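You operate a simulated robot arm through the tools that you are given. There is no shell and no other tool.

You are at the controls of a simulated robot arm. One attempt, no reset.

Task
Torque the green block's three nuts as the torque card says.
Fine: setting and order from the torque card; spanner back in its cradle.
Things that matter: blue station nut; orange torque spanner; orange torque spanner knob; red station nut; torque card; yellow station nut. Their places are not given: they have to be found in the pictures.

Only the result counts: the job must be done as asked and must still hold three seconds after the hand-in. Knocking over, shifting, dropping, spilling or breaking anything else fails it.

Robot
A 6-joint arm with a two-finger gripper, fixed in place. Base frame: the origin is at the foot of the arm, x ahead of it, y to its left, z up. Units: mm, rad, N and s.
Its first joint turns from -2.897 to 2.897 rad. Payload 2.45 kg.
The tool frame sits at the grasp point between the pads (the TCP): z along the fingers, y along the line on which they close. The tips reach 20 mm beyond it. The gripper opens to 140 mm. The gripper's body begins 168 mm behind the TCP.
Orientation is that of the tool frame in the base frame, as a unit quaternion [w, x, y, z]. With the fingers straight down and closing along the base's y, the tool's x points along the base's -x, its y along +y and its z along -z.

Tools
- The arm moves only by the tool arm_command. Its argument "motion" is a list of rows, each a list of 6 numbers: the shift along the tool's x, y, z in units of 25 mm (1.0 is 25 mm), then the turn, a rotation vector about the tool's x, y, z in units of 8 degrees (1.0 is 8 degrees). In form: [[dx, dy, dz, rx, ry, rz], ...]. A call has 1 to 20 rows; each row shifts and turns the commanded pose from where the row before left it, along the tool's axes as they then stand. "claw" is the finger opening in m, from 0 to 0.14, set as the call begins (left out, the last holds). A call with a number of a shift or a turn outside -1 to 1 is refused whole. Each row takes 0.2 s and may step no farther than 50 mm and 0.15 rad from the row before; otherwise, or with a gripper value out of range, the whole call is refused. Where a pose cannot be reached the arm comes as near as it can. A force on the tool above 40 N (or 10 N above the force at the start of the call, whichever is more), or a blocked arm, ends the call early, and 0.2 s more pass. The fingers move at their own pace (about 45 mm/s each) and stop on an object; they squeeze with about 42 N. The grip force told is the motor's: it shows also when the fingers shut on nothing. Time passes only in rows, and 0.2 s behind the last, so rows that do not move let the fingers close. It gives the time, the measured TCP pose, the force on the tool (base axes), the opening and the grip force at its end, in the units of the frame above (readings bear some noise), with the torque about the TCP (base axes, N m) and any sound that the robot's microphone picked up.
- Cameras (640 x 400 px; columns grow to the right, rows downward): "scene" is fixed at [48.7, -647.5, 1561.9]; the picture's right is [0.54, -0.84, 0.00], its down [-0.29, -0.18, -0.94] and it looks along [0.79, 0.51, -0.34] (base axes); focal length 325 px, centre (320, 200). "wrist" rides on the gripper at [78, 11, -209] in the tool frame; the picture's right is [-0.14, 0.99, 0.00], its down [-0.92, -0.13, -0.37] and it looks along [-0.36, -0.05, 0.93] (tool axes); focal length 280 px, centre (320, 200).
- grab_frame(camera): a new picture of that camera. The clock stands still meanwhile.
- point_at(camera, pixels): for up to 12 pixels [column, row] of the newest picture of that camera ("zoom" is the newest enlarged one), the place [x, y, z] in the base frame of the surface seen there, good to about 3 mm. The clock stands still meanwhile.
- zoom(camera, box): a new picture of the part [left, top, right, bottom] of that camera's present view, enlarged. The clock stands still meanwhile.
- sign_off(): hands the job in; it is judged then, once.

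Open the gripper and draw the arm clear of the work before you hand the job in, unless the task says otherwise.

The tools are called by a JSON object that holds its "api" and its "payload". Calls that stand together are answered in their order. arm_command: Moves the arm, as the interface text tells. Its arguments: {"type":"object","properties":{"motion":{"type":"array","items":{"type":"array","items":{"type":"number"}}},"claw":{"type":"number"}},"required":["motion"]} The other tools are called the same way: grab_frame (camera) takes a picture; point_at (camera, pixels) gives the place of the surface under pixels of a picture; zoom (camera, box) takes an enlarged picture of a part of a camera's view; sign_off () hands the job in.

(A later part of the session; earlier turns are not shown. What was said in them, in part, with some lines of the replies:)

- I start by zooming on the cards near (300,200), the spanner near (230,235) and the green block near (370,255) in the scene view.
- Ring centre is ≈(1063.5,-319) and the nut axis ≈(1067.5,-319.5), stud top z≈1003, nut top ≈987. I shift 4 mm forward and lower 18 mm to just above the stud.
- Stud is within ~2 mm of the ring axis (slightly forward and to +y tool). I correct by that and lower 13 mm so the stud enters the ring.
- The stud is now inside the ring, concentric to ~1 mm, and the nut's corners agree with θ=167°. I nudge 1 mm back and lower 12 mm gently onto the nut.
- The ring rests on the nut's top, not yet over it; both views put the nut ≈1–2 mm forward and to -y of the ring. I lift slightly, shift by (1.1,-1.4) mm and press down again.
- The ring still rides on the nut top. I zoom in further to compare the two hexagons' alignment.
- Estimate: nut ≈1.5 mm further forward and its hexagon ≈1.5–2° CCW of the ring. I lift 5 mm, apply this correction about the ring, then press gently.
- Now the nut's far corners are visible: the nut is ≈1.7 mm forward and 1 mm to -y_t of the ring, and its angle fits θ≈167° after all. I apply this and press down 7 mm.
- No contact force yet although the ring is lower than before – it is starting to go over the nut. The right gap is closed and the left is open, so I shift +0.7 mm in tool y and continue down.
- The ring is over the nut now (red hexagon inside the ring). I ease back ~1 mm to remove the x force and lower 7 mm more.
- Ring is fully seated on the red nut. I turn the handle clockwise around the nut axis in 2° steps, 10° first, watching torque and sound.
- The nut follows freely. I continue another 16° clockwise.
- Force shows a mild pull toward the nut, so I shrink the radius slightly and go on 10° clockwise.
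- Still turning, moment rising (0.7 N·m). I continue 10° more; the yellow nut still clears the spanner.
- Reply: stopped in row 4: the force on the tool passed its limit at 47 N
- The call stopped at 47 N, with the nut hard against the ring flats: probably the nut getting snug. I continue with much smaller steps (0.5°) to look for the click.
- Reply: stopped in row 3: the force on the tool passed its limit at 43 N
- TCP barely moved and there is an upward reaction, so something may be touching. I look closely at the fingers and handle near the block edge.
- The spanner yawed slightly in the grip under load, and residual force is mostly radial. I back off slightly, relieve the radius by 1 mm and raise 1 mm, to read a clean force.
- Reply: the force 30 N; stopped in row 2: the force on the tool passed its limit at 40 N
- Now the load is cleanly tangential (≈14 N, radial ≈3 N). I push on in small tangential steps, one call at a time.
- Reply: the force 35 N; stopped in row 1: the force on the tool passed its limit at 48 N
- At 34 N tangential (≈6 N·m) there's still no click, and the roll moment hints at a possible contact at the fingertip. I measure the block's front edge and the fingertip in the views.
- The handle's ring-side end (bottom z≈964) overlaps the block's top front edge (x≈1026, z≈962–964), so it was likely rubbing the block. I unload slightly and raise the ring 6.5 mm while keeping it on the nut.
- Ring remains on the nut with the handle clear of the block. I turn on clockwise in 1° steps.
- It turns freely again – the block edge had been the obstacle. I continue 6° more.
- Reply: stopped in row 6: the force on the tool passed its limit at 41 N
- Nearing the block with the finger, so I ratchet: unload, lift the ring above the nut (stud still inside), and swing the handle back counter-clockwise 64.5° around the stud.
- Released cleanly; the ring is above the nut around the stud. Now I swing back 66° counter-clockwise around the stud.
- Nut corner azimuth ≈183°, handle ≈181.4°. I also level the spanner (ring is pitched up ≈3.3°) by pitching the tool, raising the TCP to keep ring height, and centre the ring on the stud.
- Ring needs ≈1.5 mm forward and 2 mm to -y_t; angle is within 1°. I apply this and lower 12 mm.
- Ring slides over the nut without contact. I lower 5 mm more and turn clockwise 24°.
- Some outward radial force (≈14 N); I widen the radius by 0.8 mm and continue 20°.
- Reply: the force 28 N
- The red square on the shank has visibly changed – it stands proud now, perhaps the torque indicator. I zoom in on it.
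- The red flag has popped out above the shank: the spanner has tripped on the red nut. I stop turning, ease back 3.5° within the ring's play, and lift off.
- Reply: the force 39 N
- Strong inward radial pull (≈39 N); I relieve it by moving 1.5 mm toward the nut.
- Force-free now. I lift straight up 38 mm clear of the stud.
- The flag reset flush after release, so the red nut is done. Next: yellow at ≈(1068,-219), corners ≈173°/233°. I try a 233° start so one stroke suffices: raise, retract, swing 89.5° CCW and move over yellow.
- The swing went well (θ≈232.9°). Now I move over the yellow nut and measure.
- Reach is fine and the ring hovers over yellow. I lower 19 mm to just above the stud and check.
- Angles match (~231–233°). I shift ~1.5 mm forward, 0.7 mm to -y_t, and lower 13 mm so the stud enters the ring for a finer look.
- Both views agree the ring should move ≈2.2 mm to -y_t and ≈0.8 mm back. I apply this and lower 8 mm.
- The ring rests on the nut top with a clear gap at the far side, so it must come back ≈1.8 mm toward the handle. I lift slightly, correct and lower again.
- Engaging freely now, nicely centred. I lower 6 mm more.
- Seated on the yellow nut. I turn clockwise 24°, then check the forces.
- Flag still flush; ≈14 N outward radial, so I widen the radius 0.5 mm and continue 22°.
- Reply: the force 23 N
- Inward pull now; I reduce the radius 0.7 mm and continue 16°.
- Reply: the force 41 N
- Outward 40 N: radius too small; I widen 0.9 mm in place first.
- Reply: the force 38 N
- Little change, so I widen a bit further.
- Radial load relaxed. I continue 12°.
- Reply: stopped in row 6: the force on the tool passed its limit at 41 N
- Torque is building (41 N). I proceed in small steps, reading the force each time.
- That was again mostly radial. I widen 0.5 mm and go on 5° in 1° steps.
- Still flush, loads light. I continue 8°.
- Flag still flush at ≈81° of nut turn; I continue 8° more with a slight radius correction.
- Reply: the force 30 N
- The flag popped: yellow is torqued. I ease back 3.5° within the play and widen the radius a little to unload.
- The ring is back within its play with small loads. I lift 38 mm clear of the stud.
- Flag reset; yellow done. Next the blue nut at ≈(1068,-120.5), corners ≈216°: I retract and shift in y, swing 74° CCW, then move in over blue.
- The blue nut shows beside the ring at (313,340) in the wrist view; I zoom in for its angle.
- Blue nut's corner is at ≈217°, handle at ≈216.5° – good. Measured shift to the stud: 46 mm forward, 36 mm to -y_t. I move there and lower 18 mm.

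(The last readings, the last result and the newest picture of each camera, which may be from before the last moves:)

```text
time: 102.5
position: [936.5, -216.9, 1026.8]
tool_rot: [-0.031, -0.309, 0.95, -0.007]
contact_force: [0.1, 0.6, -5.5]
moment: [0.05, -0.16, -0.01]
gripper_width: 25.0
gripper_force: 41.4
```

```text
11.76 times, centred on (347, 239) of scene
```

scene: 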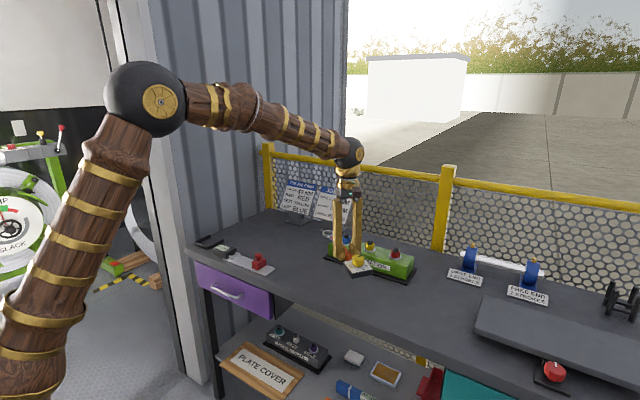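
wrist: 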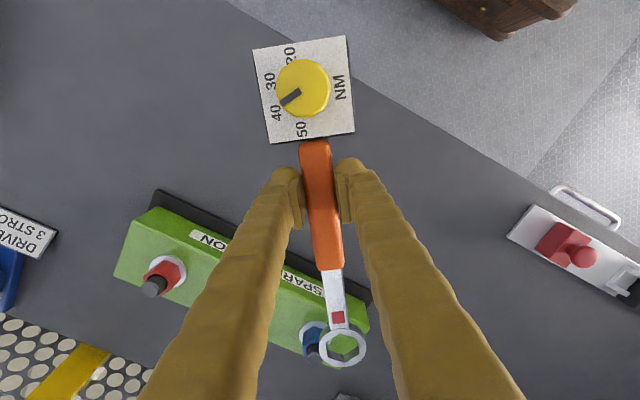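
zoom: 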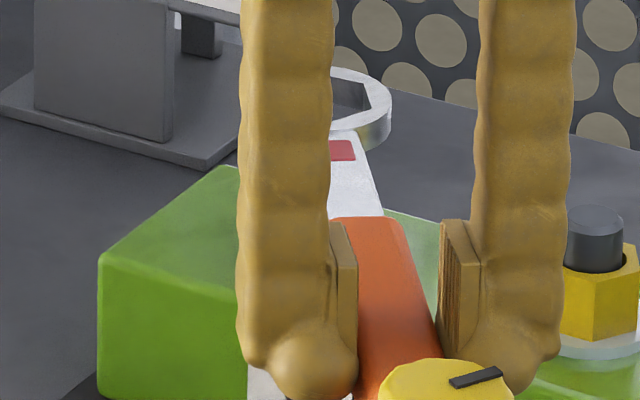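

Compared with the yellow alignment at the same height, the ring needs ≈1.6 mm to -y_t and 0.5 mm back. I apply that and lower 13 mm.

{"api": "arm_command", "payload": {"motion": [[0.02, -0.06, 0, 0, 0, 0], [-0.017, 0, 0.26, 0, 0, 0], [-0.017, 0, 0.26, 0, 0, 0], [0, 0, 0, 0, 0, 0]]}}

{"api": "zoom", "payload": {"camera": "wrist", "box": [310, 310, 390, 370]}}

```text
time: 103.5
position: [936.8, -218.8, 1012.7]
tool_rot: [-0.031, -0.31, 0.95, -0.007]
contact_force: [-0.6, 0.3, -4.6]
moment: [0.07, -0.08, 0.06]
gripper_width: 24.9
gripper_force: 41.7
```

```text
6.67 times, centred on (350, 340) of wrist
```

zoom: 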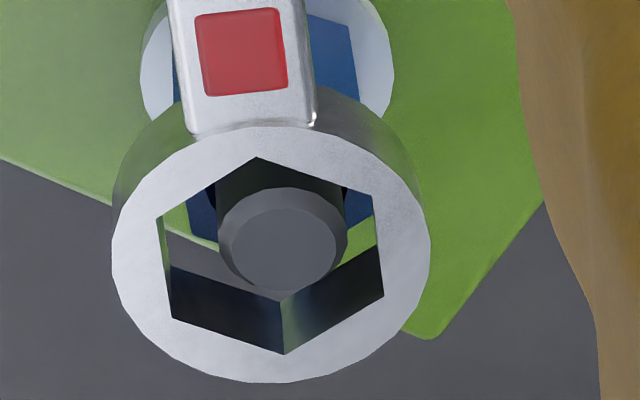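

The nut now sits ≈1.6 mm to the right of the ring; I shift +1.6 mm in y_t and lower 9 mm.

{"api": "arm_command", "payload": {"motion": [[0, 0.064, 0, 0, 0, 0], [-0.011, 0, 0.18, 0, 0, 0], [-0.011, 0, 0.18, 0, 0, 0], [0, 0, 0, 0, 0, 0]]}}

{"api": "zoom", "payload": {"camera": "wrist", "box": [310, 310, 390, 370]}}

```text
time: 104.5
position: [937.8, -217.7, 1004.1]
tool_rot: [-0.031, -0.31, 0.95, -0.007]
contact_force: [3.5, 4.3, -5.8]
moment: [0.1, -0.1, 0.19]
gripper_width: 24.7
gripper_force: 42.6
```

```text
6.67 times, centred on (350, 340) of wrist
```

zoom: 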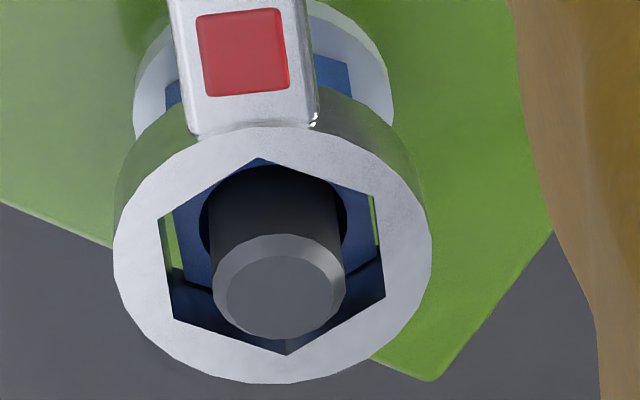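

A light sideways contact and no vertical load: the ring is starting over the nut. I nudge 0.5 mm forward and lower 7 mm.

{"api": "arm_command", "payload": {"motion": [[-0.02, 0.005, 0, 0, 0, 0], [-0.009, 0, 0.14, 0, 0, 0], [-0.009, 0, 0.14, 0, 0, 0], [0, 0, 0, 0, 0, 0]]}}

{"api": "zoom", "payload": {"camera": "wrist", "box": [310, 310, 390, 370]}}

```text
time: 105.5
position: [936.9, -217.8, 996.7]
tool_rot: [-0.03, -0.309, 0.95, -0.007]
contact_force: [5.0, 5.6, -4.3]
moment: [0.23, -0.25, 0.25]
gripper_width: 25.0
gripper_force: 42.7
```

```text
6.67 times, centred on (350, 340) of wrist
```

zoom: 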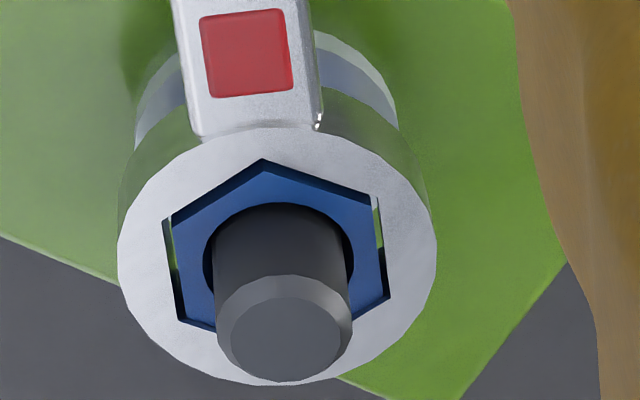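

Seated on the blue nut. I turn clockwise 24°.

{"api": "arm_command", "payload": {"motion": [[-0.014, 0.2267, 0, -0.0157, 0, 0.25], [-0.004, 0.2267, 0, -0.0157, 0, 0.25], [-0.004, 0.2267, 0, -0.0157, 0, 0.25], [-0.004, 0.2267, 0, -0.0157, 0, 0.25], [-0.004, 0.2267, 0, -0.0157, 0, 0.25], [-0.004, 0.2267, 0, -0.0157, 0, 0.25], [-0.004, 0.2267, 0, -0.0157, 0, 0.25], [-0.004, 0.2267, 0, -0.0157, 0, 0.25], [-0.004, 0.2267, 0, -0.0157, 0, 0.25], [-0.004, 0.2267, 0, -0.0157, 0, 0.25], [-0.004, 0.2267, 0, -0.0157, 0, 0.25], [-0.004, 0.2267, 0, -0.0157, 0, 0.25]]}}

{"api": "zoom", "payload": {"camera": "wrist", "box": [310, 300, 390, 370]}}

```text
time: 108.1
position: [909.1, -154.8, 997.1]
tool_rot: [-0.032, -0.105, 0.994, 0.0]
contact_force: [18.9, 1.6, -0.8]
moment: [0.17, -0.95, -0.16]
gripper_width: 25.0
gripper_force: 41.9
```

```text
5.71 times, centred on (350, 335) of wrist
```

zoom: 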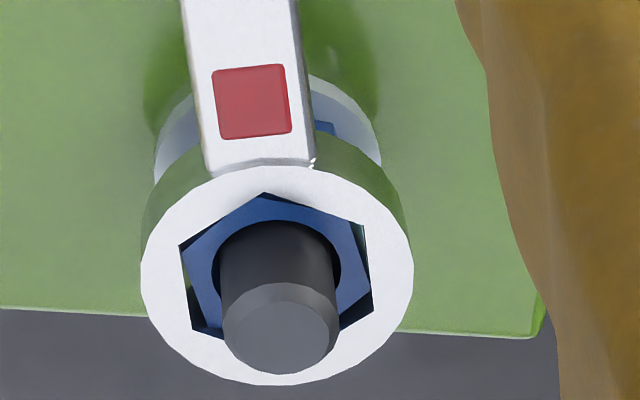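

Nut follows; inward pull ≈19 N, so I reduce the radius by 0.5 mm and turn 20° more.

{"api": "arm_command", "payload": {"motion": [[-0.022, 0.2267, 0, -0.0157, 0, 0.25], [-0.004, 0.2267, 0, -0.0157, 0, 0.25], [-0.004, 0.2267, 0, -0.0157, 0, 0.25], [-0.004, 0.2267, 0, -0.0157, 0, 0.25], [-0.004, 0.2267, 0, -0.0157, 0, 0.25], [-0.004, 0.2267, 0, -0.0157, 0, 0.25], [-0.004, 0.2267, 0, -0.0157, 0, 0.25], [-0.004, 0.2267, 0, -0.0157, 0, 0.25], [-0.004, 0.2267, 0, -0.0157, 0, 0.25], [-0.004, 0.2267, 0, -0.0157, 0, 0.25]]}}

{"api": "zoom", "payload": {"camera": "wrist", "box": [310, 300, 390, 370]}}

```text
time: 110.3
position: [907.6, -98.8, 997.4]
tool_rot: [-0.033, 0.071, 0.997, 0.005]
contact_force: [-17.2, 0.3, 2.4]
moment: [-0.08, -0.64, 0.11]
gripper_width: 25.1
gripper_force: 41.8
```

```text
5.71 times, centred on (350, 335) of wrist
```

zoom: 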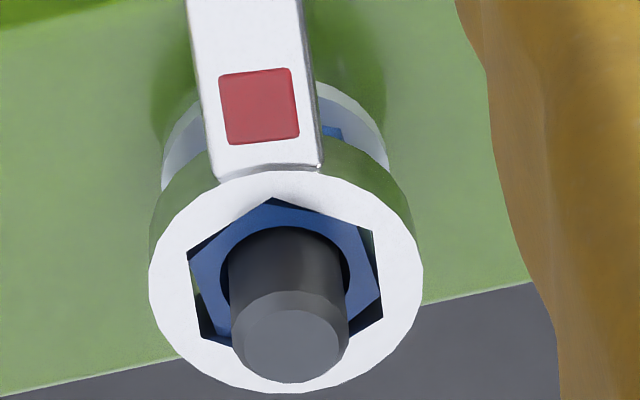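

Outward 17 N now; widen 0.4 mm and turn 14° more.

{"api": "arm_command", "payload": {"motion": [[0.016, 0.2267, 0, -0.0157, 0, 0.25], [-0.003, 0.2267, 0, -0.0157, 0, 0.25], [-0.003, 0.2267, 0, -0.0157, 0, 0.25], [-0.003, 0.2267, 0, -0.0157, 0, 0.25], [-0.003, 0.2267, 0, -0.0157, 0, 0.25], [-0.003, 0.2267, 0, -0.0157, 0, 0.25], [-0.003, 0.2267, 0, -0.0157, 0, 0.25]]}}

{"api": "zoom", "payload": {"camera": "wrist", "box": [310, 300, 390, 370]}}

```text
time: 111.9
position: [917.4, -59.8, 998.1]
tool_rot: [-0.033, 0.191, 0.981, 0.008]
contact_force: [-16.5, 4.0, -11.0]
moment: [0.41, 1.26, 0.16]
gripper_width: 25.0
gripper_force: 41.8
```

```text
5.71 times, centred on (350, 335) of wrist
```

zoom: 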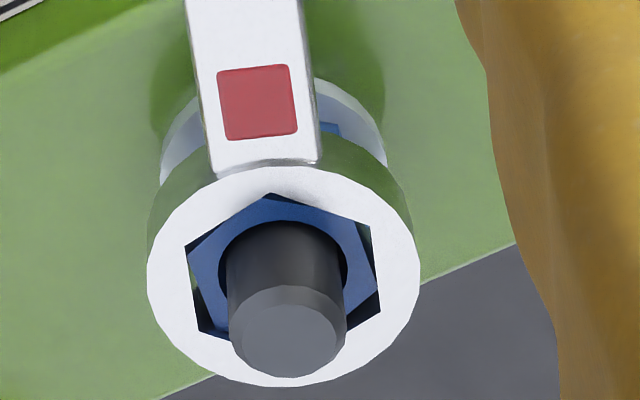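

Widen 0.4 mm again and lower a hair; continue 12°.

{"api": "arm_command", "payload": {"motion": [[0.018, 0.2267, 0.02, -0.0157, 0, 0.25], [-0.003, 0.2267, 0, -0.0157, 0, 0.25], [-0.003, 0.2267, 0, -0.0157, 0, 0.25], [-0.003, 0.2267, 0, -0.0157, 0, 0.25], [-0.003, 0.2267, 0, -0.0157, 0, 0.25], [-0.003, 0.2267, 0, -0.0157, 0, 0.25]]}}

{"api": "zoom", "payload": {"camera": "wrist", "box": [310, 300, 390, 370]}}

```text
time: 113.3
position: [933.6, -28.3, 997.9]
tool_rot: [-0.033, 0.293, 0.956, 0.011]
contact_force: [-25.2, 10.6, 4.2]
moment: [-0.33, -0.36, -0.01]
gripper_width: 24.8
gripper_force: 42.2
```

```text
5.71 times, centred on (350, 335) of wrist
```

zoom: 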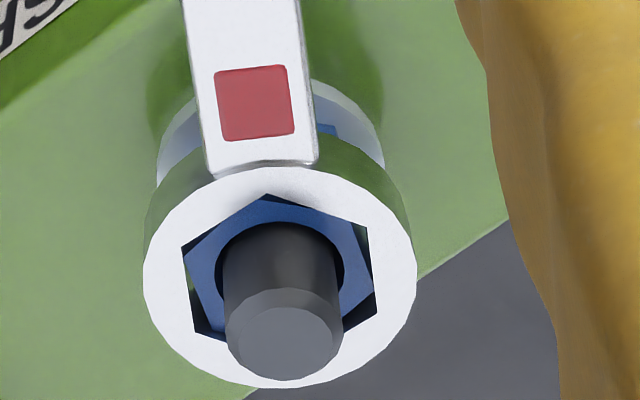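

Outward 27 N: widen 0.7 mm and continue 8° in 1° steps.

{"api": "arm_command", "payload": {"motion": [[0.028, 0.05, 0, -0.003, 0, 0.05], [-0.001, 0.113, 0, -0.008, 0, 0.125], [-0.001, 0.113, 0, -0.008, 0, 0.125], [-0.001, 0.113, 0, -0.008, 0, 0.125], [-0.001, 0.113, 0, -0.008, 0, 0.125], [-0.001, 0.113, 0, -0.008, 0, 0.125], [-0.001, 0.113, 0, -0.008, 0, 0.125], [-0.001, 0.113, 0, -0.008, 0, 0.125], [-0.001, 0.113, 0, -0.008, 0, 0.125]]}}

{"api": "zoom", "payload": {"camera": "wrist", "box": [310, 300, 390, 370]}}

```text
time: 115.3
position: [948.2, -10.2, 996.5]
tool_rot: [-0.031, 0.364, 0.931, 0.014]
contact_force: [15.2, -19.4, -2.8]
moment: [-0.27, -0.28, 0.24]
gripper_width: 25.0
gripper_force: 42.2
```

```text
5.71 times, centred on (350, 335) of wrist
```

zoom: 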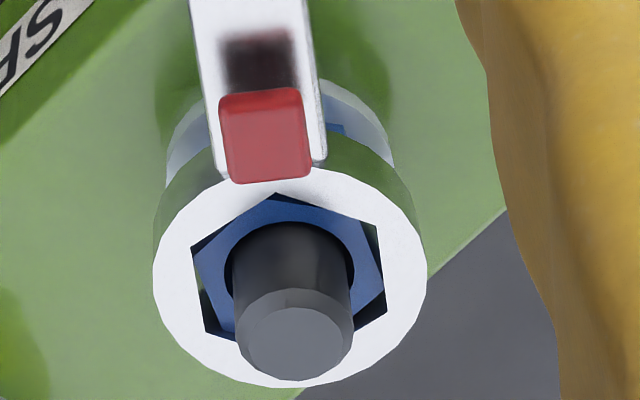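

The flag popped on blue too. I ease back 3.5° and relieve the inward pull, then lift off.

{"api": "arm_command", "payload": {"motion": [[-0.015, -0.2, 0, 0.014, 0, -0.22], [-0.015, -0.18, 0, 0.014, 0, -0.2], [0, 0, 0, 0, 0, 0]]}}

{"api": "zoom", "payload": {"camera": "wrist", "box": [310, 300, 390, 370]}}

```text
time: 116.1
position: [941.4, -17.0, 994.9]
tool_rot: [-0.033, 0.334, 0.942, 0.012]
contact_force: [7.2, -2.0, -3.5]
moment: [-0.26, -0.39, 0.57]
gripper_width: 24.8
gripper_force: 41.9
```

```text
5.71 times, centred on (350, 335) of wrist
```

zoom: 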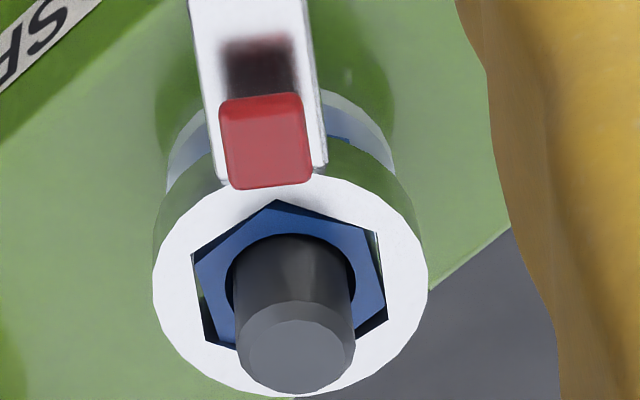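

Loads are small. I lift 50 mm clear of the stud.

{"api": "arm_command", "payload": {"motion": [[0.018, 0, -0.3, 0, 0, 0], [0.018, 0, -0.3, 0, 0, 0], [0.024, 0, -0.4, 0, 0, 0], [0.03, 0, -0.5, 0, 0, 0], [0.03, 0, -0.5, 0, 0, 0], [0, 0, 0, 0, 0, 0]]}}

{"api": "grab_frame", "payload": {"camera": "wrist"}}

{"api": "grab_frame", "payload": {"camera": "scene"}}

{"api": "zoom", "payload": {"camera": "scene", "box": [310, 210, 420, 285]}}

```text
time: 117.5
position: [941.7, -20.0, 1045.9]
tool_rot: [-0.033, 0.335, 0.942, 0.013]
contact_force: [-0.1, 0.0, -4.8]
moment: [-0.11, -0.11, -0.01]
gripper_width: 25.0
gripper_force: 42.1
```

```text
taken
```

wrist: 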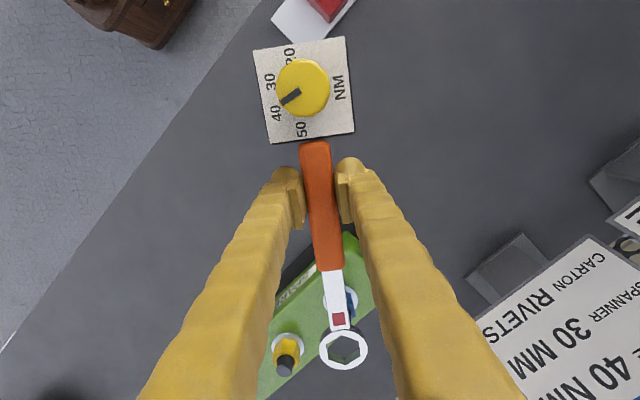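

```text
taken
```

scene: 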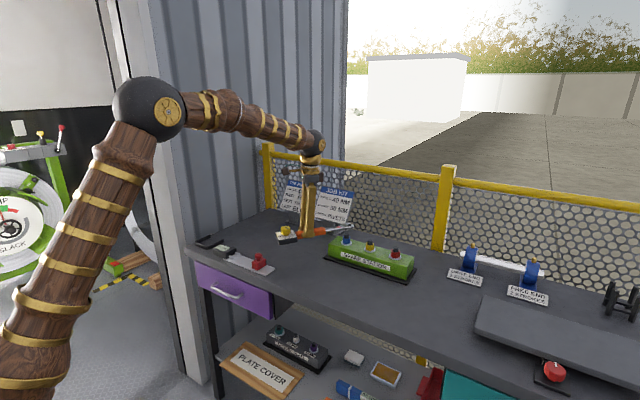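

```text
5.33 times, centred on (365, 248) of scene
```

zoom: 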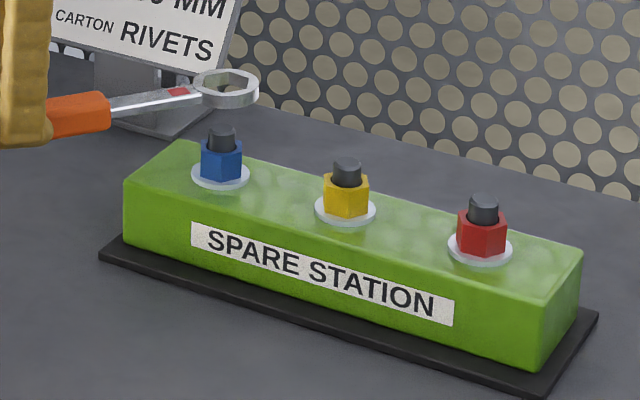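

All three nuts are done in order. Now the return: retract 160 mm in -x, swing to θ=180°, and traverse toward the cradle at z≈1046.

{"api": "arm_command", "payload": {"motion": [[0.994, -0.807, 0.062, 0, 0, 0], [0.994, -0.807, 0.062, 0, 0, 0], [0.994, -0.807, 0.062, 0, 0, 0], [0.994, -0.807, 0.062, 0, 0, 0], [0.994, -0.807, 0.062, 0, 0, 0], [0, 0, 0, 0.0616, 0, -0.9775], [0, 0, 0, 0.0616, 0, -0.9775], [0, 0, 0, 0.0616, 0, -0.9775], [0, 0, 0, 0.0616, 0, -0.9775], [0, 0, 0, 0.0616, 0, -0.9775], [0, 1, 0, 0, 0, 0], [0, 1, 0, 0, 0, 0], [0, 1, 0, 0, 0, 0], [0, 1, 0, 0, 0, 0], [0, 1, 0, 0, 0, 0], [0, 1, 0, 0, 0, 0], [0, 1, 0, 0, 0, 0], [0, 1, 0, 0, 0, 0], [0, 0, 0, 0, 0, 0]]}}

{"api": "arm_command", "payload": {"motion": [[0, 1, 0, 0, 0, 0], [0, 1, 0, 0, 0, 0], [0, 1, 0, 0, 0, 0], [0, 1, 0, 0, 0, 0], [0, 1, 0, 0, 0, 0], [0, 1, 0, 0, 0, 0], [0, 1, 0, 0, 0, 0], [0, 1, 0, 0, 0, 0], [0, 1, 0, 0, 0, 0], [0, 1, 0, 0, 0, 0], [0, 0, 0, 0, 0, 0]]}}

{"api": "grab_frame", "payload": {"camera": "wrist"}}

{"api": "grab_frame", "payload": {"camera": "scene"}}

```text
time: 121.5
position: [781.9, 182.8, 1047.1]
tool_rot: [-0.033, 0.0, 0.999, 0.002]
contact_force: [-0.7, -1.5, -6.0]
moment: [0.02, -0.14, 0.03]
gripper_width: 24.9
gripper_force: 41.8
```

```text
time: 123.9
position: [781.2, 430.9, 1051.1]
tool_rot: [-0.033, 0.0, 0.999, 0.002]
contact_force: [0.1, 0.3, -5.6]
moment: [0.0, -0.13, 0.01]
gripper_width: 25.0
gripper_force: 41.8
```

```text
taken
```

wrist: 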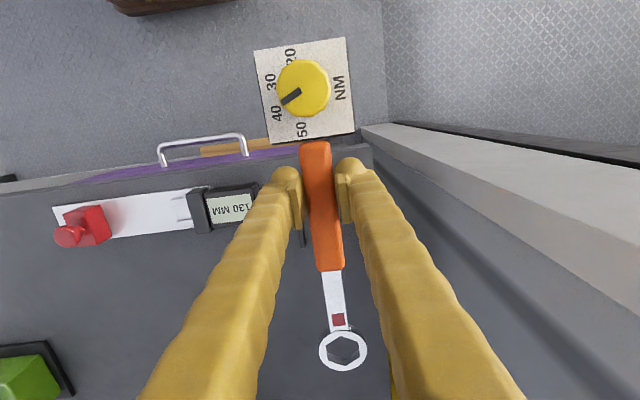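

```text
taken
```

scene: 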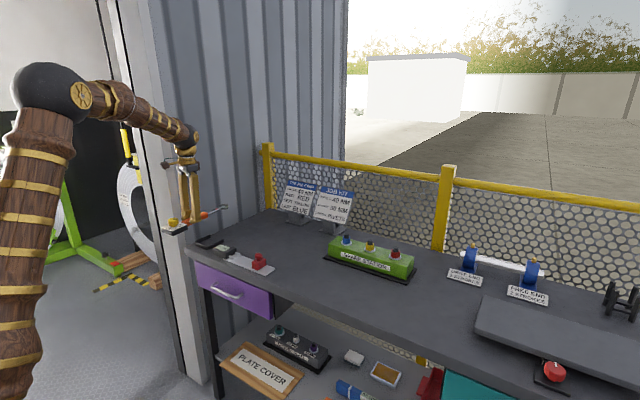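

Over the cradle's y-range now. I measure the empty cradle's rails in the scene view before advancing.

{"api": "zoom", "payload": {"camera": "scene", "box": [188, 225, 240, 258]}}

{"api": "arm_command", "payload": {"motion": [[-0.993, 0.04, -0.062, 0, 0, 0], [-0.993, 0.04, -0.062, 0, 0, 0], [-0.993, 0.04, -0.062, 0, 0, 0], [-0.993, 0.04, -0.062, 0, 0, 0], [-0.993, 0.04, -0.062, 0, 0, 0], [-0.993, 0.04, -0.062, 0, 0, 0], [0, 0, 0, 0, 0, 0]]}}

{"api": "grab_frame", "payload": {"camera": "wrist"}}

{"api": "zoom", "payload": {"camera": "scene", "box": [180, 185, 270, 255]}}

```text
12.12 times, centred on (214, 242) of scene
```

zoom: 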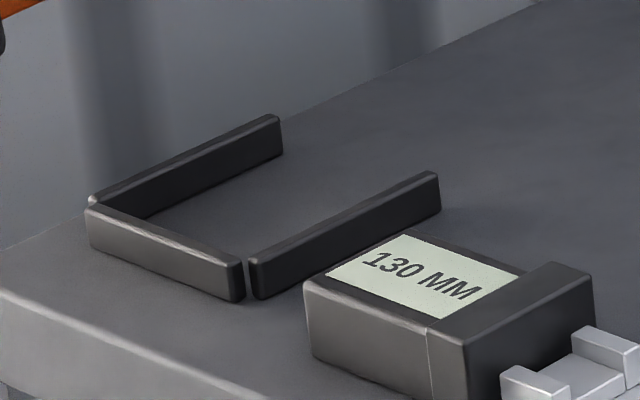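

```text
time: 125.5
position: [931.9, 438.3, 1050.7]
tool_rot: [-0.033, 0.0, 0.999, 0.002]
contact_force: [0.4, 0.2, -5.7]
moment: [0.03, -0.14, -0.01]
gripper_width: 24.8
gripper_force: 41.7
```

```text
taken
```

wrist: 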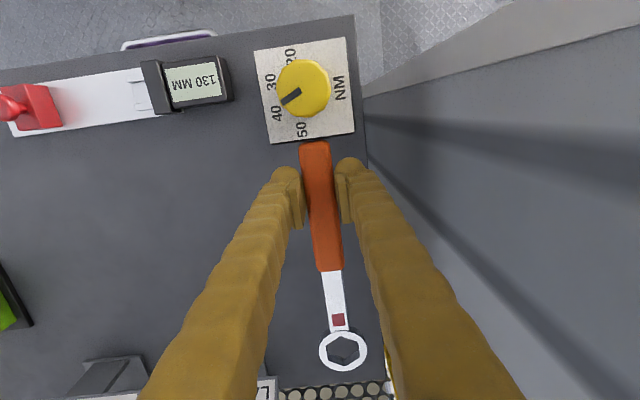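

```text
5.71 times, centred on (225, 220) of scene
```

zoom: 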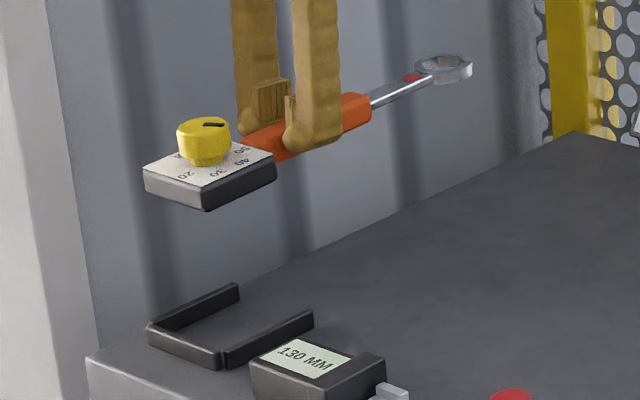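

I take fine measurements of the rails and of the held dial plate.

{"api": "zoom", "payload": {"camera": "scene", "box": [200, 232, 240, 262]}}

{"api": "point_at", "payload": {"camera": "zoom", "pixels": [[120, 130], [240, 75], [40, 160], [130, 190], [200, 210], [300, 190], [400, 135], [350, 160]]}}

{"api": "zoom", "payload": {"camera": "scene", "box": [200, 200, 280, 225]}}

{"api": "point_at", "payload": {"camera": "wrist", "pixels": [[256, 52], [344, 40], [353, 130], [271, 142], [302, 88], [325, 200], [343, 333], [343, 368], [322, 350], [365, 350]]}}

```text
13.33 times, centred on (220, 247) of scene
```

zoom: 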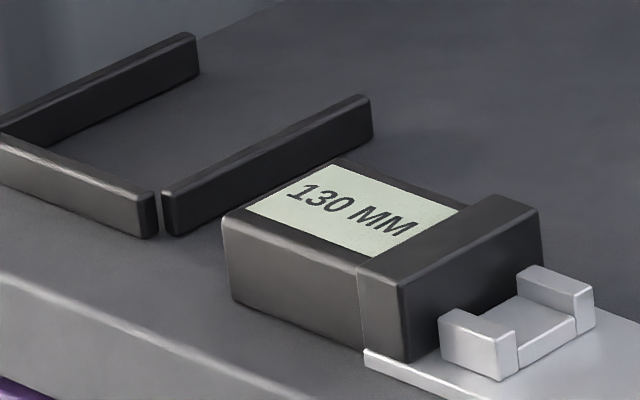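

```text
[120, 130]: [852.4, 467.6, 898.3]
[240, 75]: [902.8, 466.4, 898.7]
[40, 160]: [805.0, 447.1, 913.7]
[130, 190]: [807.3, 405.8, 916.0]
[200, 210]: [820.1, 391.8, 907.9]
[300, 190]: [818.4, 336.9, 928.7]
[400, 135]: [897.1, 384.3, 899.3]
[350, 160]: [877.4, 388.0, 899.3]
```

```text
8.00 times, centred on (240, 212) of scene
```

zoom: 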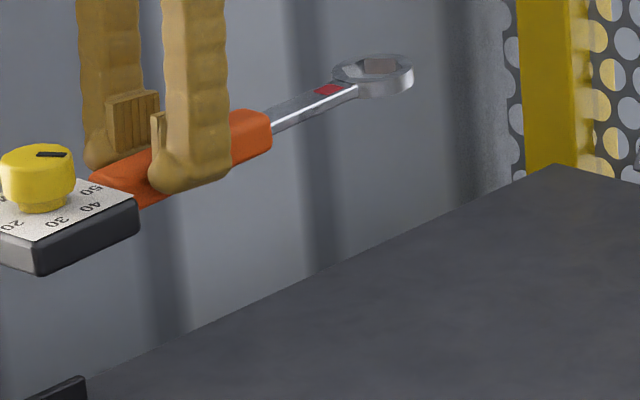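

```text
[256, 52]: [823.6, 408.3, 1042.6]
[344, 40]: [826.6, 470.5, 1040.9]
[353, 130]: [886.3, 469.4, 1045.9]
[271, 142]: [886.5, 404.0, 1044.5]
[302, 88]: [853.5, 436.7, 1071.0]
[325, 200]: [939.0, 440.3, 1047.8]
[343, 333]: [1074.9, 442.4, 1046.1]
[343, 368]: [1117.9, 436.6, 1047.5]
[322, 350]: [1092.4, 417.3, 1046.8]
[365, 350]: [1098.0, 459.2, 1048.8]
```

The points show the ring ~2.5° too high relative to the dial, and the knob ≈3 mm too far in x and ≈2 mm in y from its resting place (850.5,434.5). I level and shift, then re-measure.

{"api": "arm_command", "payload": {"motion": [[0.13, -0.1, 0, 0, 0, 0], [0, 0, 0, 0, 0.31, 0], [0, 0, 0, 0, 0, 0.06], [0, 0, 0, 0, 0, 0], [0, 0, 0, 0, 0, 0]]}}

{"api": "grab_frame", "payload": {"camera": "wrist"}}

{"api": "point_at", "payload": {"camera": "wrist", "pixels": [[258, 54], [343, 41], [351, 130], [271, 140], [302, 88], [325, 200], [343, 333], [343, 368], [322, 350], [365, 350]]}}

{"api": "zoom", "payload": {"camera": "scene", "box": [180, 185, 270, 255]}}

```text
time: 126.7
position: [928.1, 434.2, 1050.0]
tool_rot: [-0.055, 0.004, 0.998, 0.002]
contact_force: [0.9, 0.4, -5.8]
moment: [0.0, -0.13, -0.03]
gripper_width: 25.1
gripper_force: 42.3
```

```text
taken
```

wrist: 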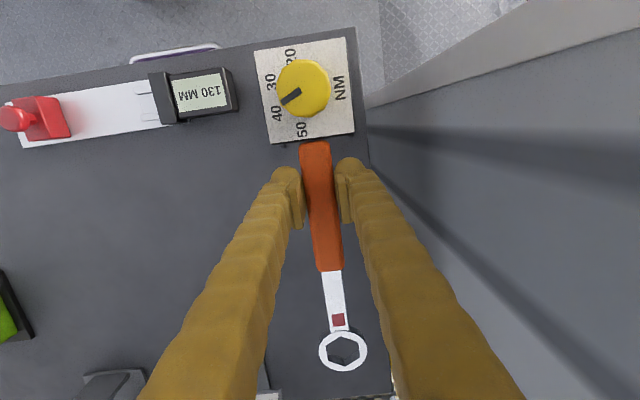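

```text
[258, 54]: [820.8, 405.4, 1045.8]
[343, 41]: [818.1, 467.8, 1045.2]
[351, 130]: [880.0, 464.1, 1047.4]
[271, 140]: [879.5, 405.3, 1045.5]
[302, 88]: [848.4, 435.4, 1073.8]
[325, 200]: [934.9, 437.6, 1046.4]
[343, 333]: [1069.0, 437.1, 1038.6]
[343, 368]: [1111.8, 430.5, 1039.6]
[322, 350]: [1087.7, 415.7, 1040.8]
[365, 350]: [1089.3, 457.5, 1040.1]
```

```text
5.71 times, centred on (225, 220) of scene
```

zoom: 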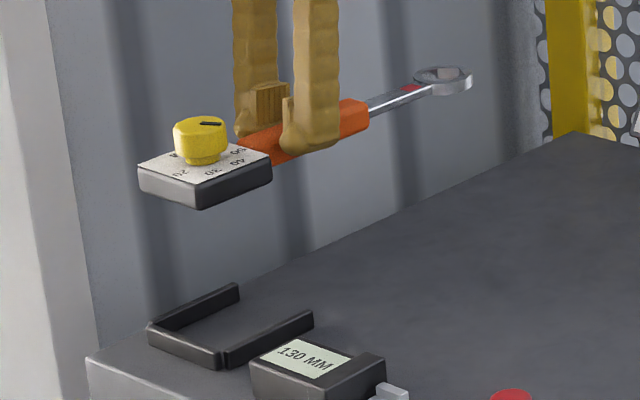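

Level now (plate ≈1046, ring ≈1040, knob at (848.4,435.4)). I lower 85 mm straight down and then look at the rails around the dial block.

{"api": "arm_command", "payload": {"motion": [[-0.0935, 0, 0.845, 0, 0, 0], [-0.0935, 0, 0.845, 0, 0, 0], [-0.0935, 0, 0.845, 0, 0, 0], [-0.0935, 0, 0.845, 0, 0, 0], [0, 0, 0, 0, 0, 0], [0, 0, 0, 0, 0, 0]]}}

{"api": "grab_frame", "payload": {"camera": "wrist"}}

{"api": "zoom", "payload": {"camera": "wrist", "box": [230, 10, 380, 160]}}

{"api": "zoom", "payload": {"camera": "scene", "box": [185, 200, 265, 260]}}

```text
time: 128.1
position: [926.0, 435.9, 963.2]
tool_rot: [-0.054, 0.003, 0.999, 0.002]
contact_force: [0.0, 0.0, -6.2]
moment: [-0.01, -0.14, -0.02]
gripper_width: 24.9
gripper_force: 41.7
```

```text
taken
```

wrist: 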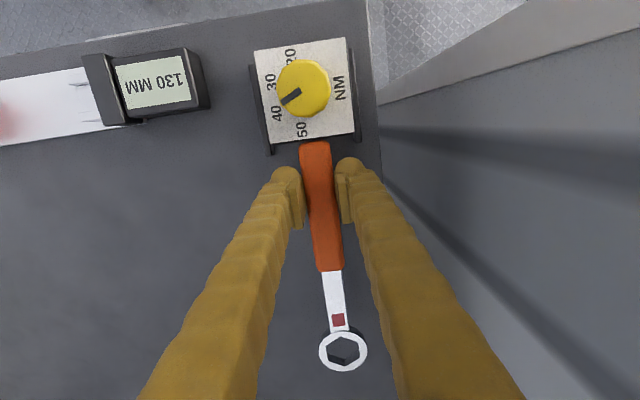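

```text
2.67 times, centred on (305, 85) of wrist
```

zoom: 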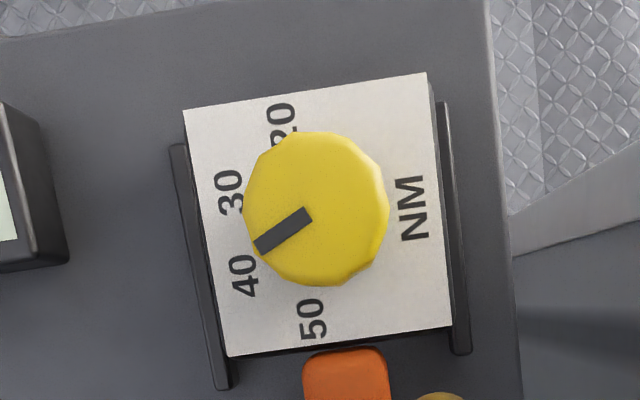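

```text
6.67 times, centred on (225, 230) of scene
```

zoom: 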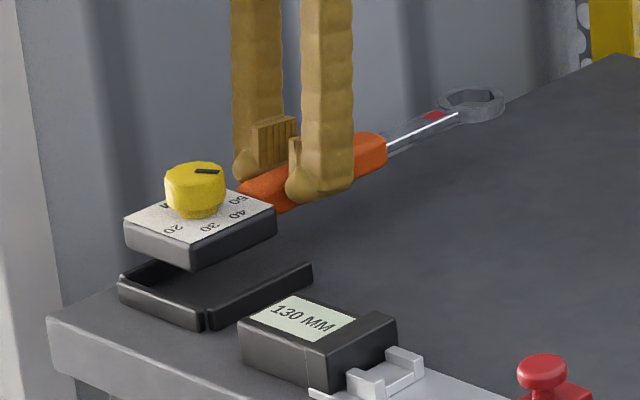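

I measure rails versus plate in this view.

{"api": "point_at", "payload": {"camera": "zoom", "pixels": [[182, 190], [195, 260], [219, 375], [221, 387], [447, 180], [455, 270], [461, 345], [462, 353], [192, 115], [425, 82], [445, 322], [232, 350]]}}

{"api": "zoom", "payload": {"camera": "scene", "box": [195, 225, 245, 258]}}

{"api": "point_at", "payload": {"camera": "zoom", "pixels": [[70, 200], [130, 220], [40, 190], [170, 235], [250, 200], [330, 160], [60, 100], [200, 145]]}}

```text
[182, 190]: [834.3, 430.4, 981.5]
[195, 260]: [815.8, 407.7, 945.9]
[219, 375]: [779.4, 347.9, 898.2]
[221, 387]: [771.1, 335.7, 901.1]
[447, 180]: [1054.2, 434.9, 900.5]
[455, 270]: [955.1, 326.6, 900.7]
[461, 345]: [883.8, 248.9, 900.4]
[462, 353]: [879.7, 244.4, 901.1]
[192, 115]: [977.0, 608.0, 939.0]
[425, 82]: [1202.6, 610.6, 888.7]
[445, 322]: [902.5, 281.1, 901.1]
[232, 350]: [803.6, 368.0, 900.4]
```

```text
12.12 times, centred on (220, 242) of scene
```

zoom: 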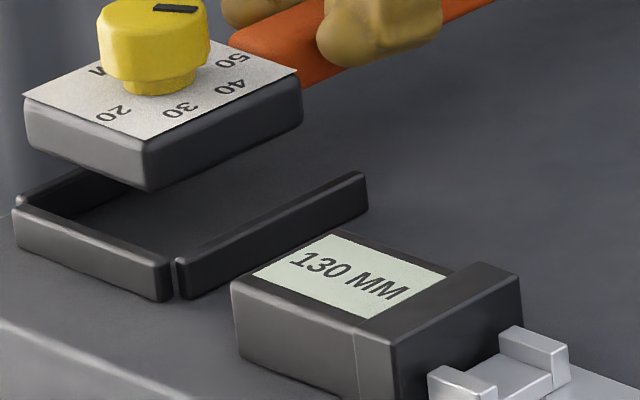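

```text
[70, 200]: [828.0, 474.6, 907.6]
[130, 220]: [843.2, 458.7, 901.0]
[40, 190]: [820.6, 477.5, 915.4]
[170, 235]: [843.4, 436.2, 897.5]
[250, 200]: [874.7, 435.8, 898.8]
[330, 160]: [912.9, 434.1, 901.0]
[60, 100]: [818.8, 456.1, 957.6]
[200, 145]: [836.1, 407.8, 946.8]
```

I redo the rail points with wrist pixels.

{"api": "point_at", "payload": {"camera": "wrist", "pixels": [[253, 81], [258, 107], [267, 150], [268, 155], [368, 78], [370, 111], [373, 139], [257, 54], [344, 42], [351, 129], [272, 140], [302, 88]]}}

{"api": "zoom", "payload": {"camera": "wrist", "box": [230, 60, 390, 160]}}

```text
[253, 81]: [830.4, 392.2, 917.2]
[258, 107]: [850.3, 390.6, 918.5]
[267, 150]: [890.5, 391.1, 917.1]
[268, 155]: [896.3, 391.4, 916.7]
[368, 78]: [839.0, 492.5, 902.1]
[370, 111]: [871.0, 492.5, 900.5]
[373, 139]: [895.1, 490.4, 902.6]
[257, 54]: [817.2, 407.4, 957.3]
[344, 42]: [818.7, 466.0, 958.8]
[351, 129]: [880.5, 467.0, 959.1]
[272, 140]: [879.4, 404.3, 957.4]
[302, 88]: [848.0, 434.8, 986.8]
```

```text
4.00 times, centred on (310, 110) of wrist
```

zoom: 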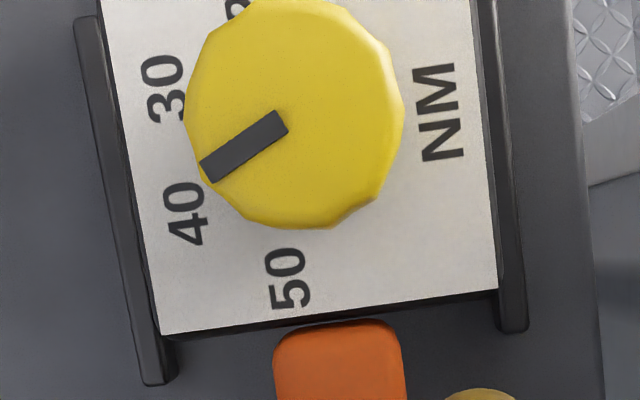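

Left rail top at y≈391.3; I check the right rail too.

{"api": "point_at", "payload": {"camera": "wrist", "pixels": [[357, 139], [356, 130], [355.5, 120], [354, 105], [353, 90], [358, 125], [264, 147], [266, 145], [261, 130]]}}

```text
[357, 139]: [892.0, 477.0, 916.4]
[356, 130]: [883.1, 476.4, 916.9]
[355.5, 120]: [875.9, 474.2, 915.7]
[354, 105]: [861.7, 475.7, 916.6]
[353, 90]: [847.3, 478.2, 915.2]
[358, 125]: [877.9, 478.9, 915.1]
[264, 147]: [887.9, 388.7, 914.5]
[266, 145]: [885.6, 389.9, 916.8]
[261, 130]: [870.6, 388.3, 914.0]
```

The dial block should shift ≈1.4 mm to -y to be centred between the rails (y≈391/476.5). I do that and lower 30 mm.

{"api": "arm_command", "payload": {"motion": [[-0.03, -0.056, 0, 0, 0, 0], [-0.044, 0, 0.4, 0, 0, 0], [-0.044, 0, 0.4, 0, 0, 0], [-0.022, 0, 0.2, 0, 0, 0], [-0.022, 0, 0.2, 0, 0, 0], [0, 0, 0, 0, 0, 0]]}}

{"api": "grab_frame", "payload": {"camera": "wrist"}}

{"api": "zoom", "payload": {"camera": "wrist", "box": [230, 10, 380, 160]}}

{"api": "zoom", "payload": {"camera": "scene", "box": [190, 210, 260, 260]}}

```text
time: 129.5
position: [929.2, 434.5, 933.6]
tool_rot: [-0.055, 0.004, 0.998, 0.003]
contact_force: [0.4, 0.6, -4.8]
moment: [-0.01, -0.15, -0.02]
gripper_width: 24.8
gripper_force: 41.5
```

```text
taken
```

wrist: 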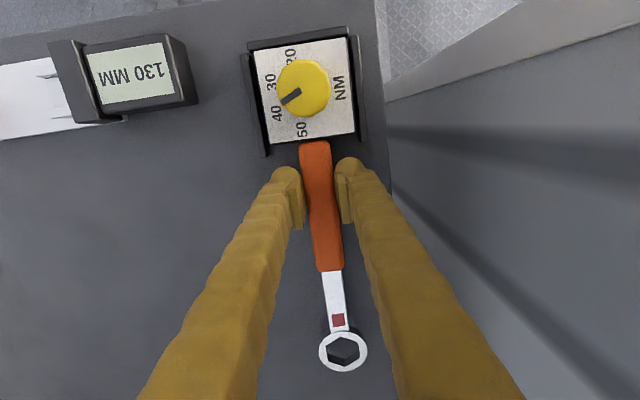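

```text
2.67 times, centred on (305, 85) of wrist
```

zoom: 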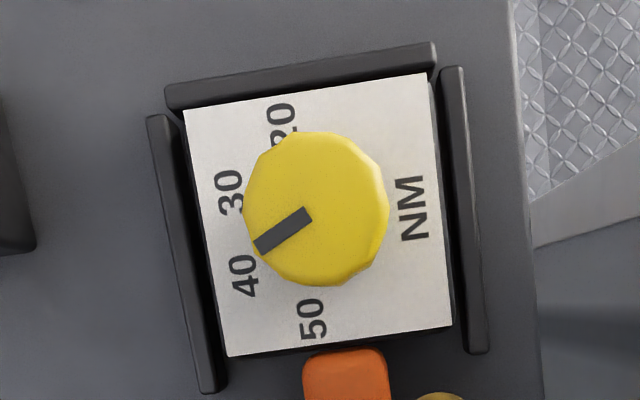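

```text
8.00 times, centred on (225, 235) of scene
```

zoom: 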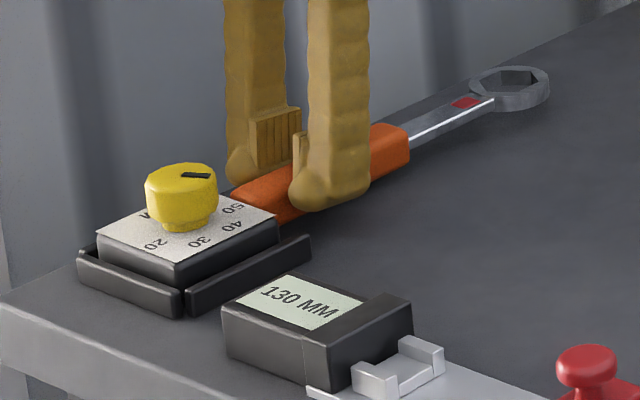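

Lateral centring looks right, but the plate is ≈4.5 mm closer to the back rail than originally. I shift 4.5 mm in +x and lower 4 mm.

{"api": "arm_command", "payload": {"motion": [[-0.09, 0, -0.01, 0, 0, 0], [-0.09, 0, -0.01, 0, 0, 0], [-0.009, 0, 0.08, 0, 0, 0], [-0.009, 0, 0.08, 0, 0, 0], [0, 0, 0, 0, 0, 0]]}}

{"api": "zoom", "payload": {"camera": "wrist", "box": [230, 10, 380, 160]}}

{"api": "zoom", "payload": {"camera": "scene", "box": [190, 210, 260, 260]}}

```text
time: 130.7
position: [933.2, 436.5, 929.7]
tool_rot: [-0.055, 0.004, 0.998, 0.003]
contact_force: [1.0, 0.1, -5.6]
moment: [-0.01, -0.16, 0.01]
gripper_width: 24.8
gripper_force: 42.1
```

```text
2.67 times, centred on (305, 85) of wrist
```

zoom: 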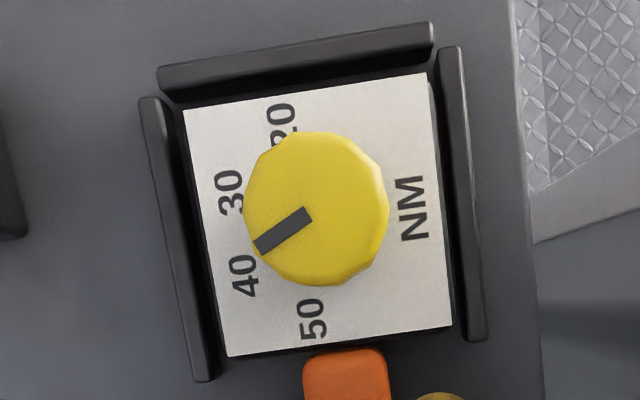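

```text
8.00 times, centred on (225, 235) of scene
```

zoom: 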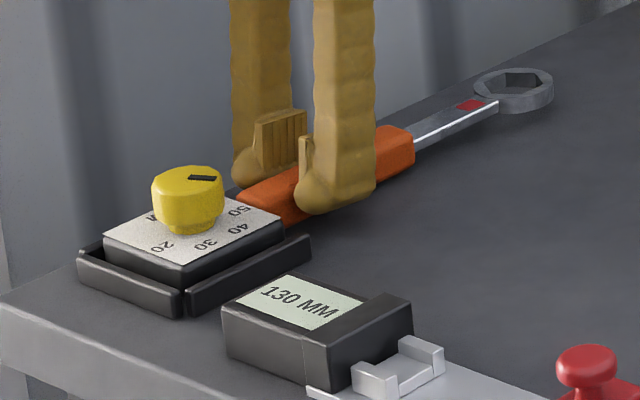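

Gaps look right on all three sides. I lower further in small steps until the cradle floor takes the load.

{"api": "arm_command", "payload": {"motion": [[-0.005, 0, 0.05, 0, 0, 0], [-0.005, 0, 0.05, 0, 0, 0], [0, 0, 0, 0, 0, 0]]}}

{"api": "arm_command", "payload": {"motion": [[-0.004, 0, 0.04, 0, 0, 0], [0, 0, 0, 0, 0, 0]]}}

{"api": "zoom", "payload": {"camera": "scene", "box": [190, 210, 260, 260]}}

{"api": "grab_frame", "payload": {"camera": "wrist"}}

{"api": "point_at", "payload": {"camera": "wrist", "pixels": [[258, 60], [343, 48], [349, 125], [275, 135], [302, 88], [321, 200], [343, 333], [343, 366], [322, 350], [365, 350]]}}

```text
time: 131.5
position: [932.6, 435.0, 927.5]
tool_rot: [-0.055, 0.003, 0.998, 0.003]
contact_force: [-1.2, -0.9, -0.6]
moment: [0.03, 0.34, -0.01]
gripper_width: 25.0
gripper_force: 42.1
```

```text
time: 132.1
position: [932.5, 436.4, 928.4]
tool_rot: [-0.055, 0.003, 0.998, 0.003]
contact_force: [-3.1, -1.2, 3.0]
moment: [-0.01, 0.53, 0.02]
gripper_width: 24.7
gripper_force: 41.8
```

```text
8.00 times, centred on (225, 235) of scene
```

zoom: 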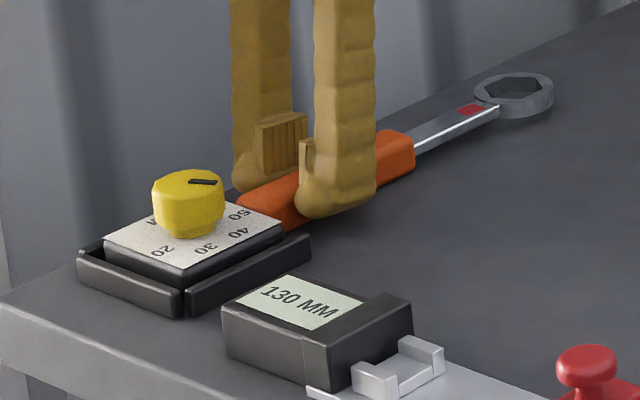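

```text
taken
```

wrist: 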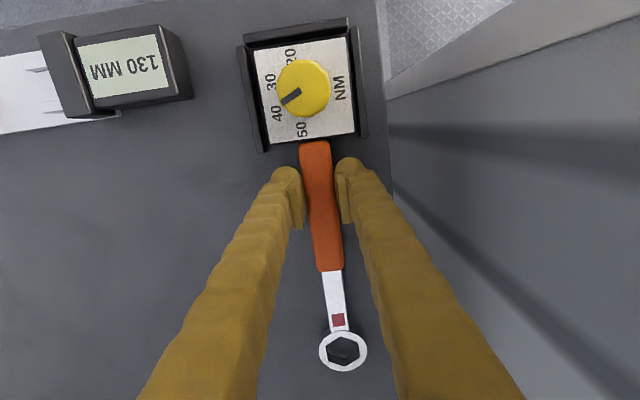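

```text
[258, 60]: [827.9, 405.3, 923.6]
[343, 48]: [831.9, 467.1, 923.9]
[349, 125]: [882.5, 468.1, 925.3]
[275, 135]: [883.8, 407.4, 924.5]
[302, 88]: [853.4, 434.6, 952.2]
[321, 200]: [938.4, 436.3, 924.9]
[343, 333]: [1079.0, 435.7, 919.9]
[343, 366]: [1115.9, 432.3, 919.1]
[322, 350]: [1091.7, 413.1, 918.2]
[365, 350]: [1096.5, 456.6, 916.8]
```

Plate (≈924), knob (≈952) and ring (≈918.5) are back at their original heights and the cradle carries the weight. I open the gripper to 44 mm and check.

{"api": "arm_command", "payload": {"motion": [[0, 0, 0, 0, 0, 0], [0, 0, 0, 0, 0, 0], [0, 0, 0, 0, 0, 0], [0, 0, 0, 0, 0, 0]], "claw": 0.044}}

{"api": "grab_frame", "payload": {"camera": "wrist"}}

{"api": "zoom", "payload": {"camera": "scene", "box": [190, 210, 260, 260]}}

```text
time: 133.1
position: [933.2, 435.5, 928.0]
tool_rot: [-0.054, 0.004, 0.999, 0.003]
contact_force: [0.7, -0.7, 0.0]
moment: [0.01, 0.0, 0.02]
gripper_width: 44.0
gripper_force: 0.1
```

```text
taken
```

wrist: 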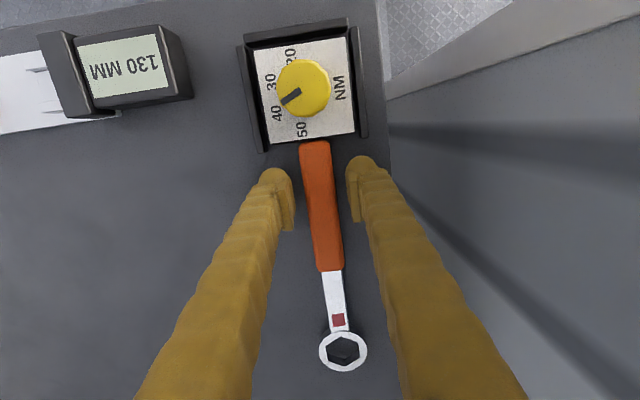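

```text
8.00 times, centred on (225, 235) of scene
```

zoom: 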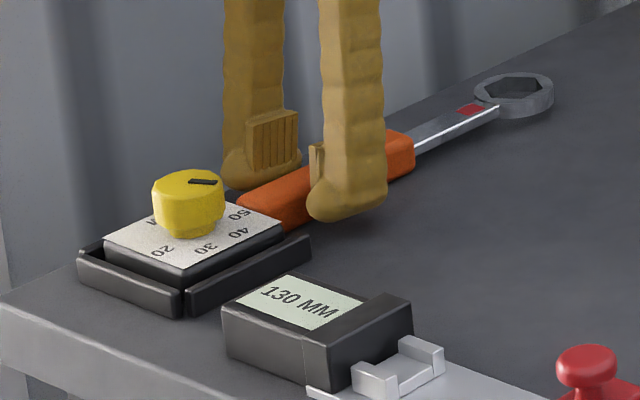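

The spanner rests in the cradle, contact-free. I raise the gripper straight up and withdraw toward the base.

{"api": "arm_command", "payload": {"motion": [[0.04, 0, -0.4, 0, 0, 0], [0.09, 0, -0.8, 0, 0, 0], [0.09, 0, -0.8, 0, 0, 0], [0.09, 0, -0.8, 0, 0, 0], [0.09, 0, -0.8, 0, 0, 0], [0.09, 0, -0.8, 0, 0, 0], [0.5, 0, -0.8, 0, 0, 0], [0.8, -0.4, -0.8, 0, 0, 0], [0.8, -0.6, -0.6, 0, 0, 0], [0.8, -0.8, -0.6, 0, 0, 0], [0.8, -0.8, -0.4, 0, 0, 0], [0.6, -0.8, 0, 0, 0, 0], [0, 0, 0, 0, 0, 0]]}}

{"api": "grab_frame", "payload": {"camera": "wrist"}}

{"api": "grab_frame", "payload": {"camera": "scene"}}

{"api": "zoom", "payload": {"camera": "scene", "box": [180, 205, 290, 275]}}

{"api": "zoom", "payload": {"camera": "scene", "box": [315, 225, 425, 290]}}

```text
time: 135.9
position: [831.8, 348.9, 1130.2]
tool_rot: [-0.054, 0.004, 0.999, 0.003]
contact_force: [-0.5, 0.7, 0.5]
moment: [-0.01, 0.02, -0.03]
gripper_width: 44.2
gripper_force: 0.1
```

```text
taken
```

wrist: 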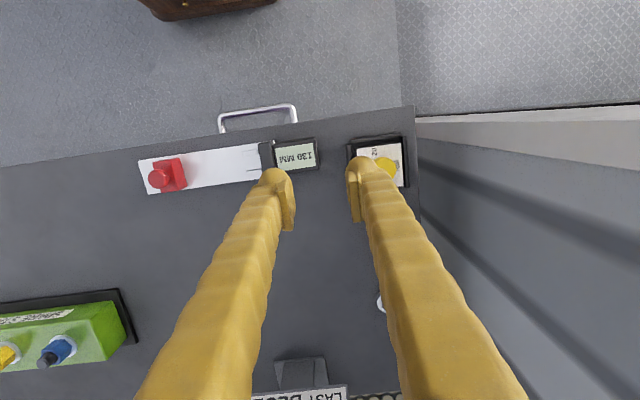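

```text
taken
```

scene: 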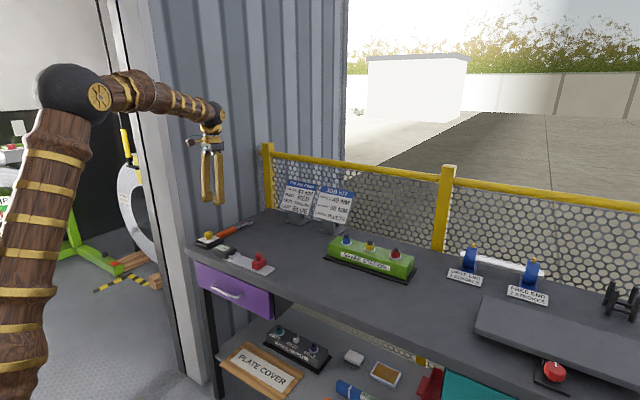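

```text
5.71 times, centred on (235, 240) of scene
```

zoom: 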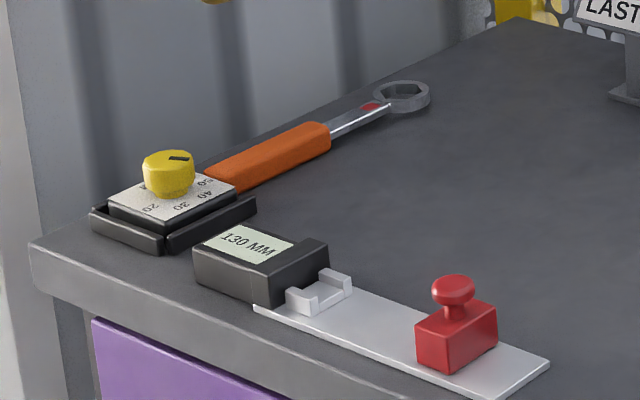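

```text
5.82 times, centred on (370, 258) of scene
```

zoom: 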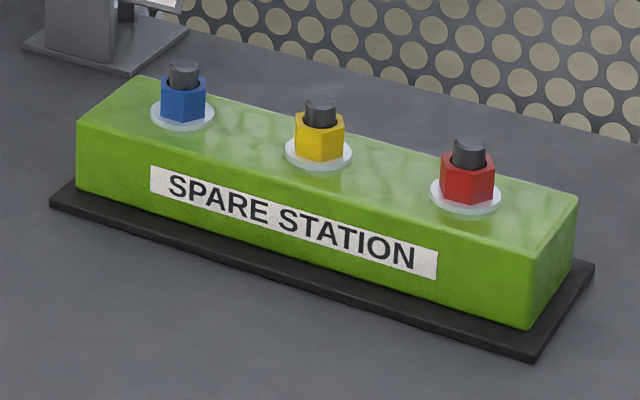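

The spanner sits in its cradle just as at the start (dial at 40). The block hasn't moved, all three nuts tripped the spanner in the order red, yellow, blue, and the arm is clear. I hand in.

{"api": "sign_off", "payload": {}}

```text
The job is handed in.
```

I torqued the green block's three nuts in the card's order (red, yellow, blue) and put the spanner back in its cradle. The job is handed in; I haven't seen a result from the judge.

- **Setting:** I turned the knob until its pointer sat at the 40 mark. My readings put it between about 39 and 40 Nm; I could not measure it more finely than that.
- **Nuts:** the spanner's red trip flag popped up on each nut, and I stopped turning there. The microphone picked up no click on any of them. The flag went flush again each time the spanner came off.
- **Contact with the block:** on the red nut's first pass, the spanner handle caught the block's front edge and the gripper also touched it. Forces reached about 48 N. I raised the spanner, re-seated it and finished the nut. The block looks unmoved in the pictures.
- **Spanner:** it rests level between the cradle rails, within a few millimetres of where it started. The gripper is open and the arm is drawn back.
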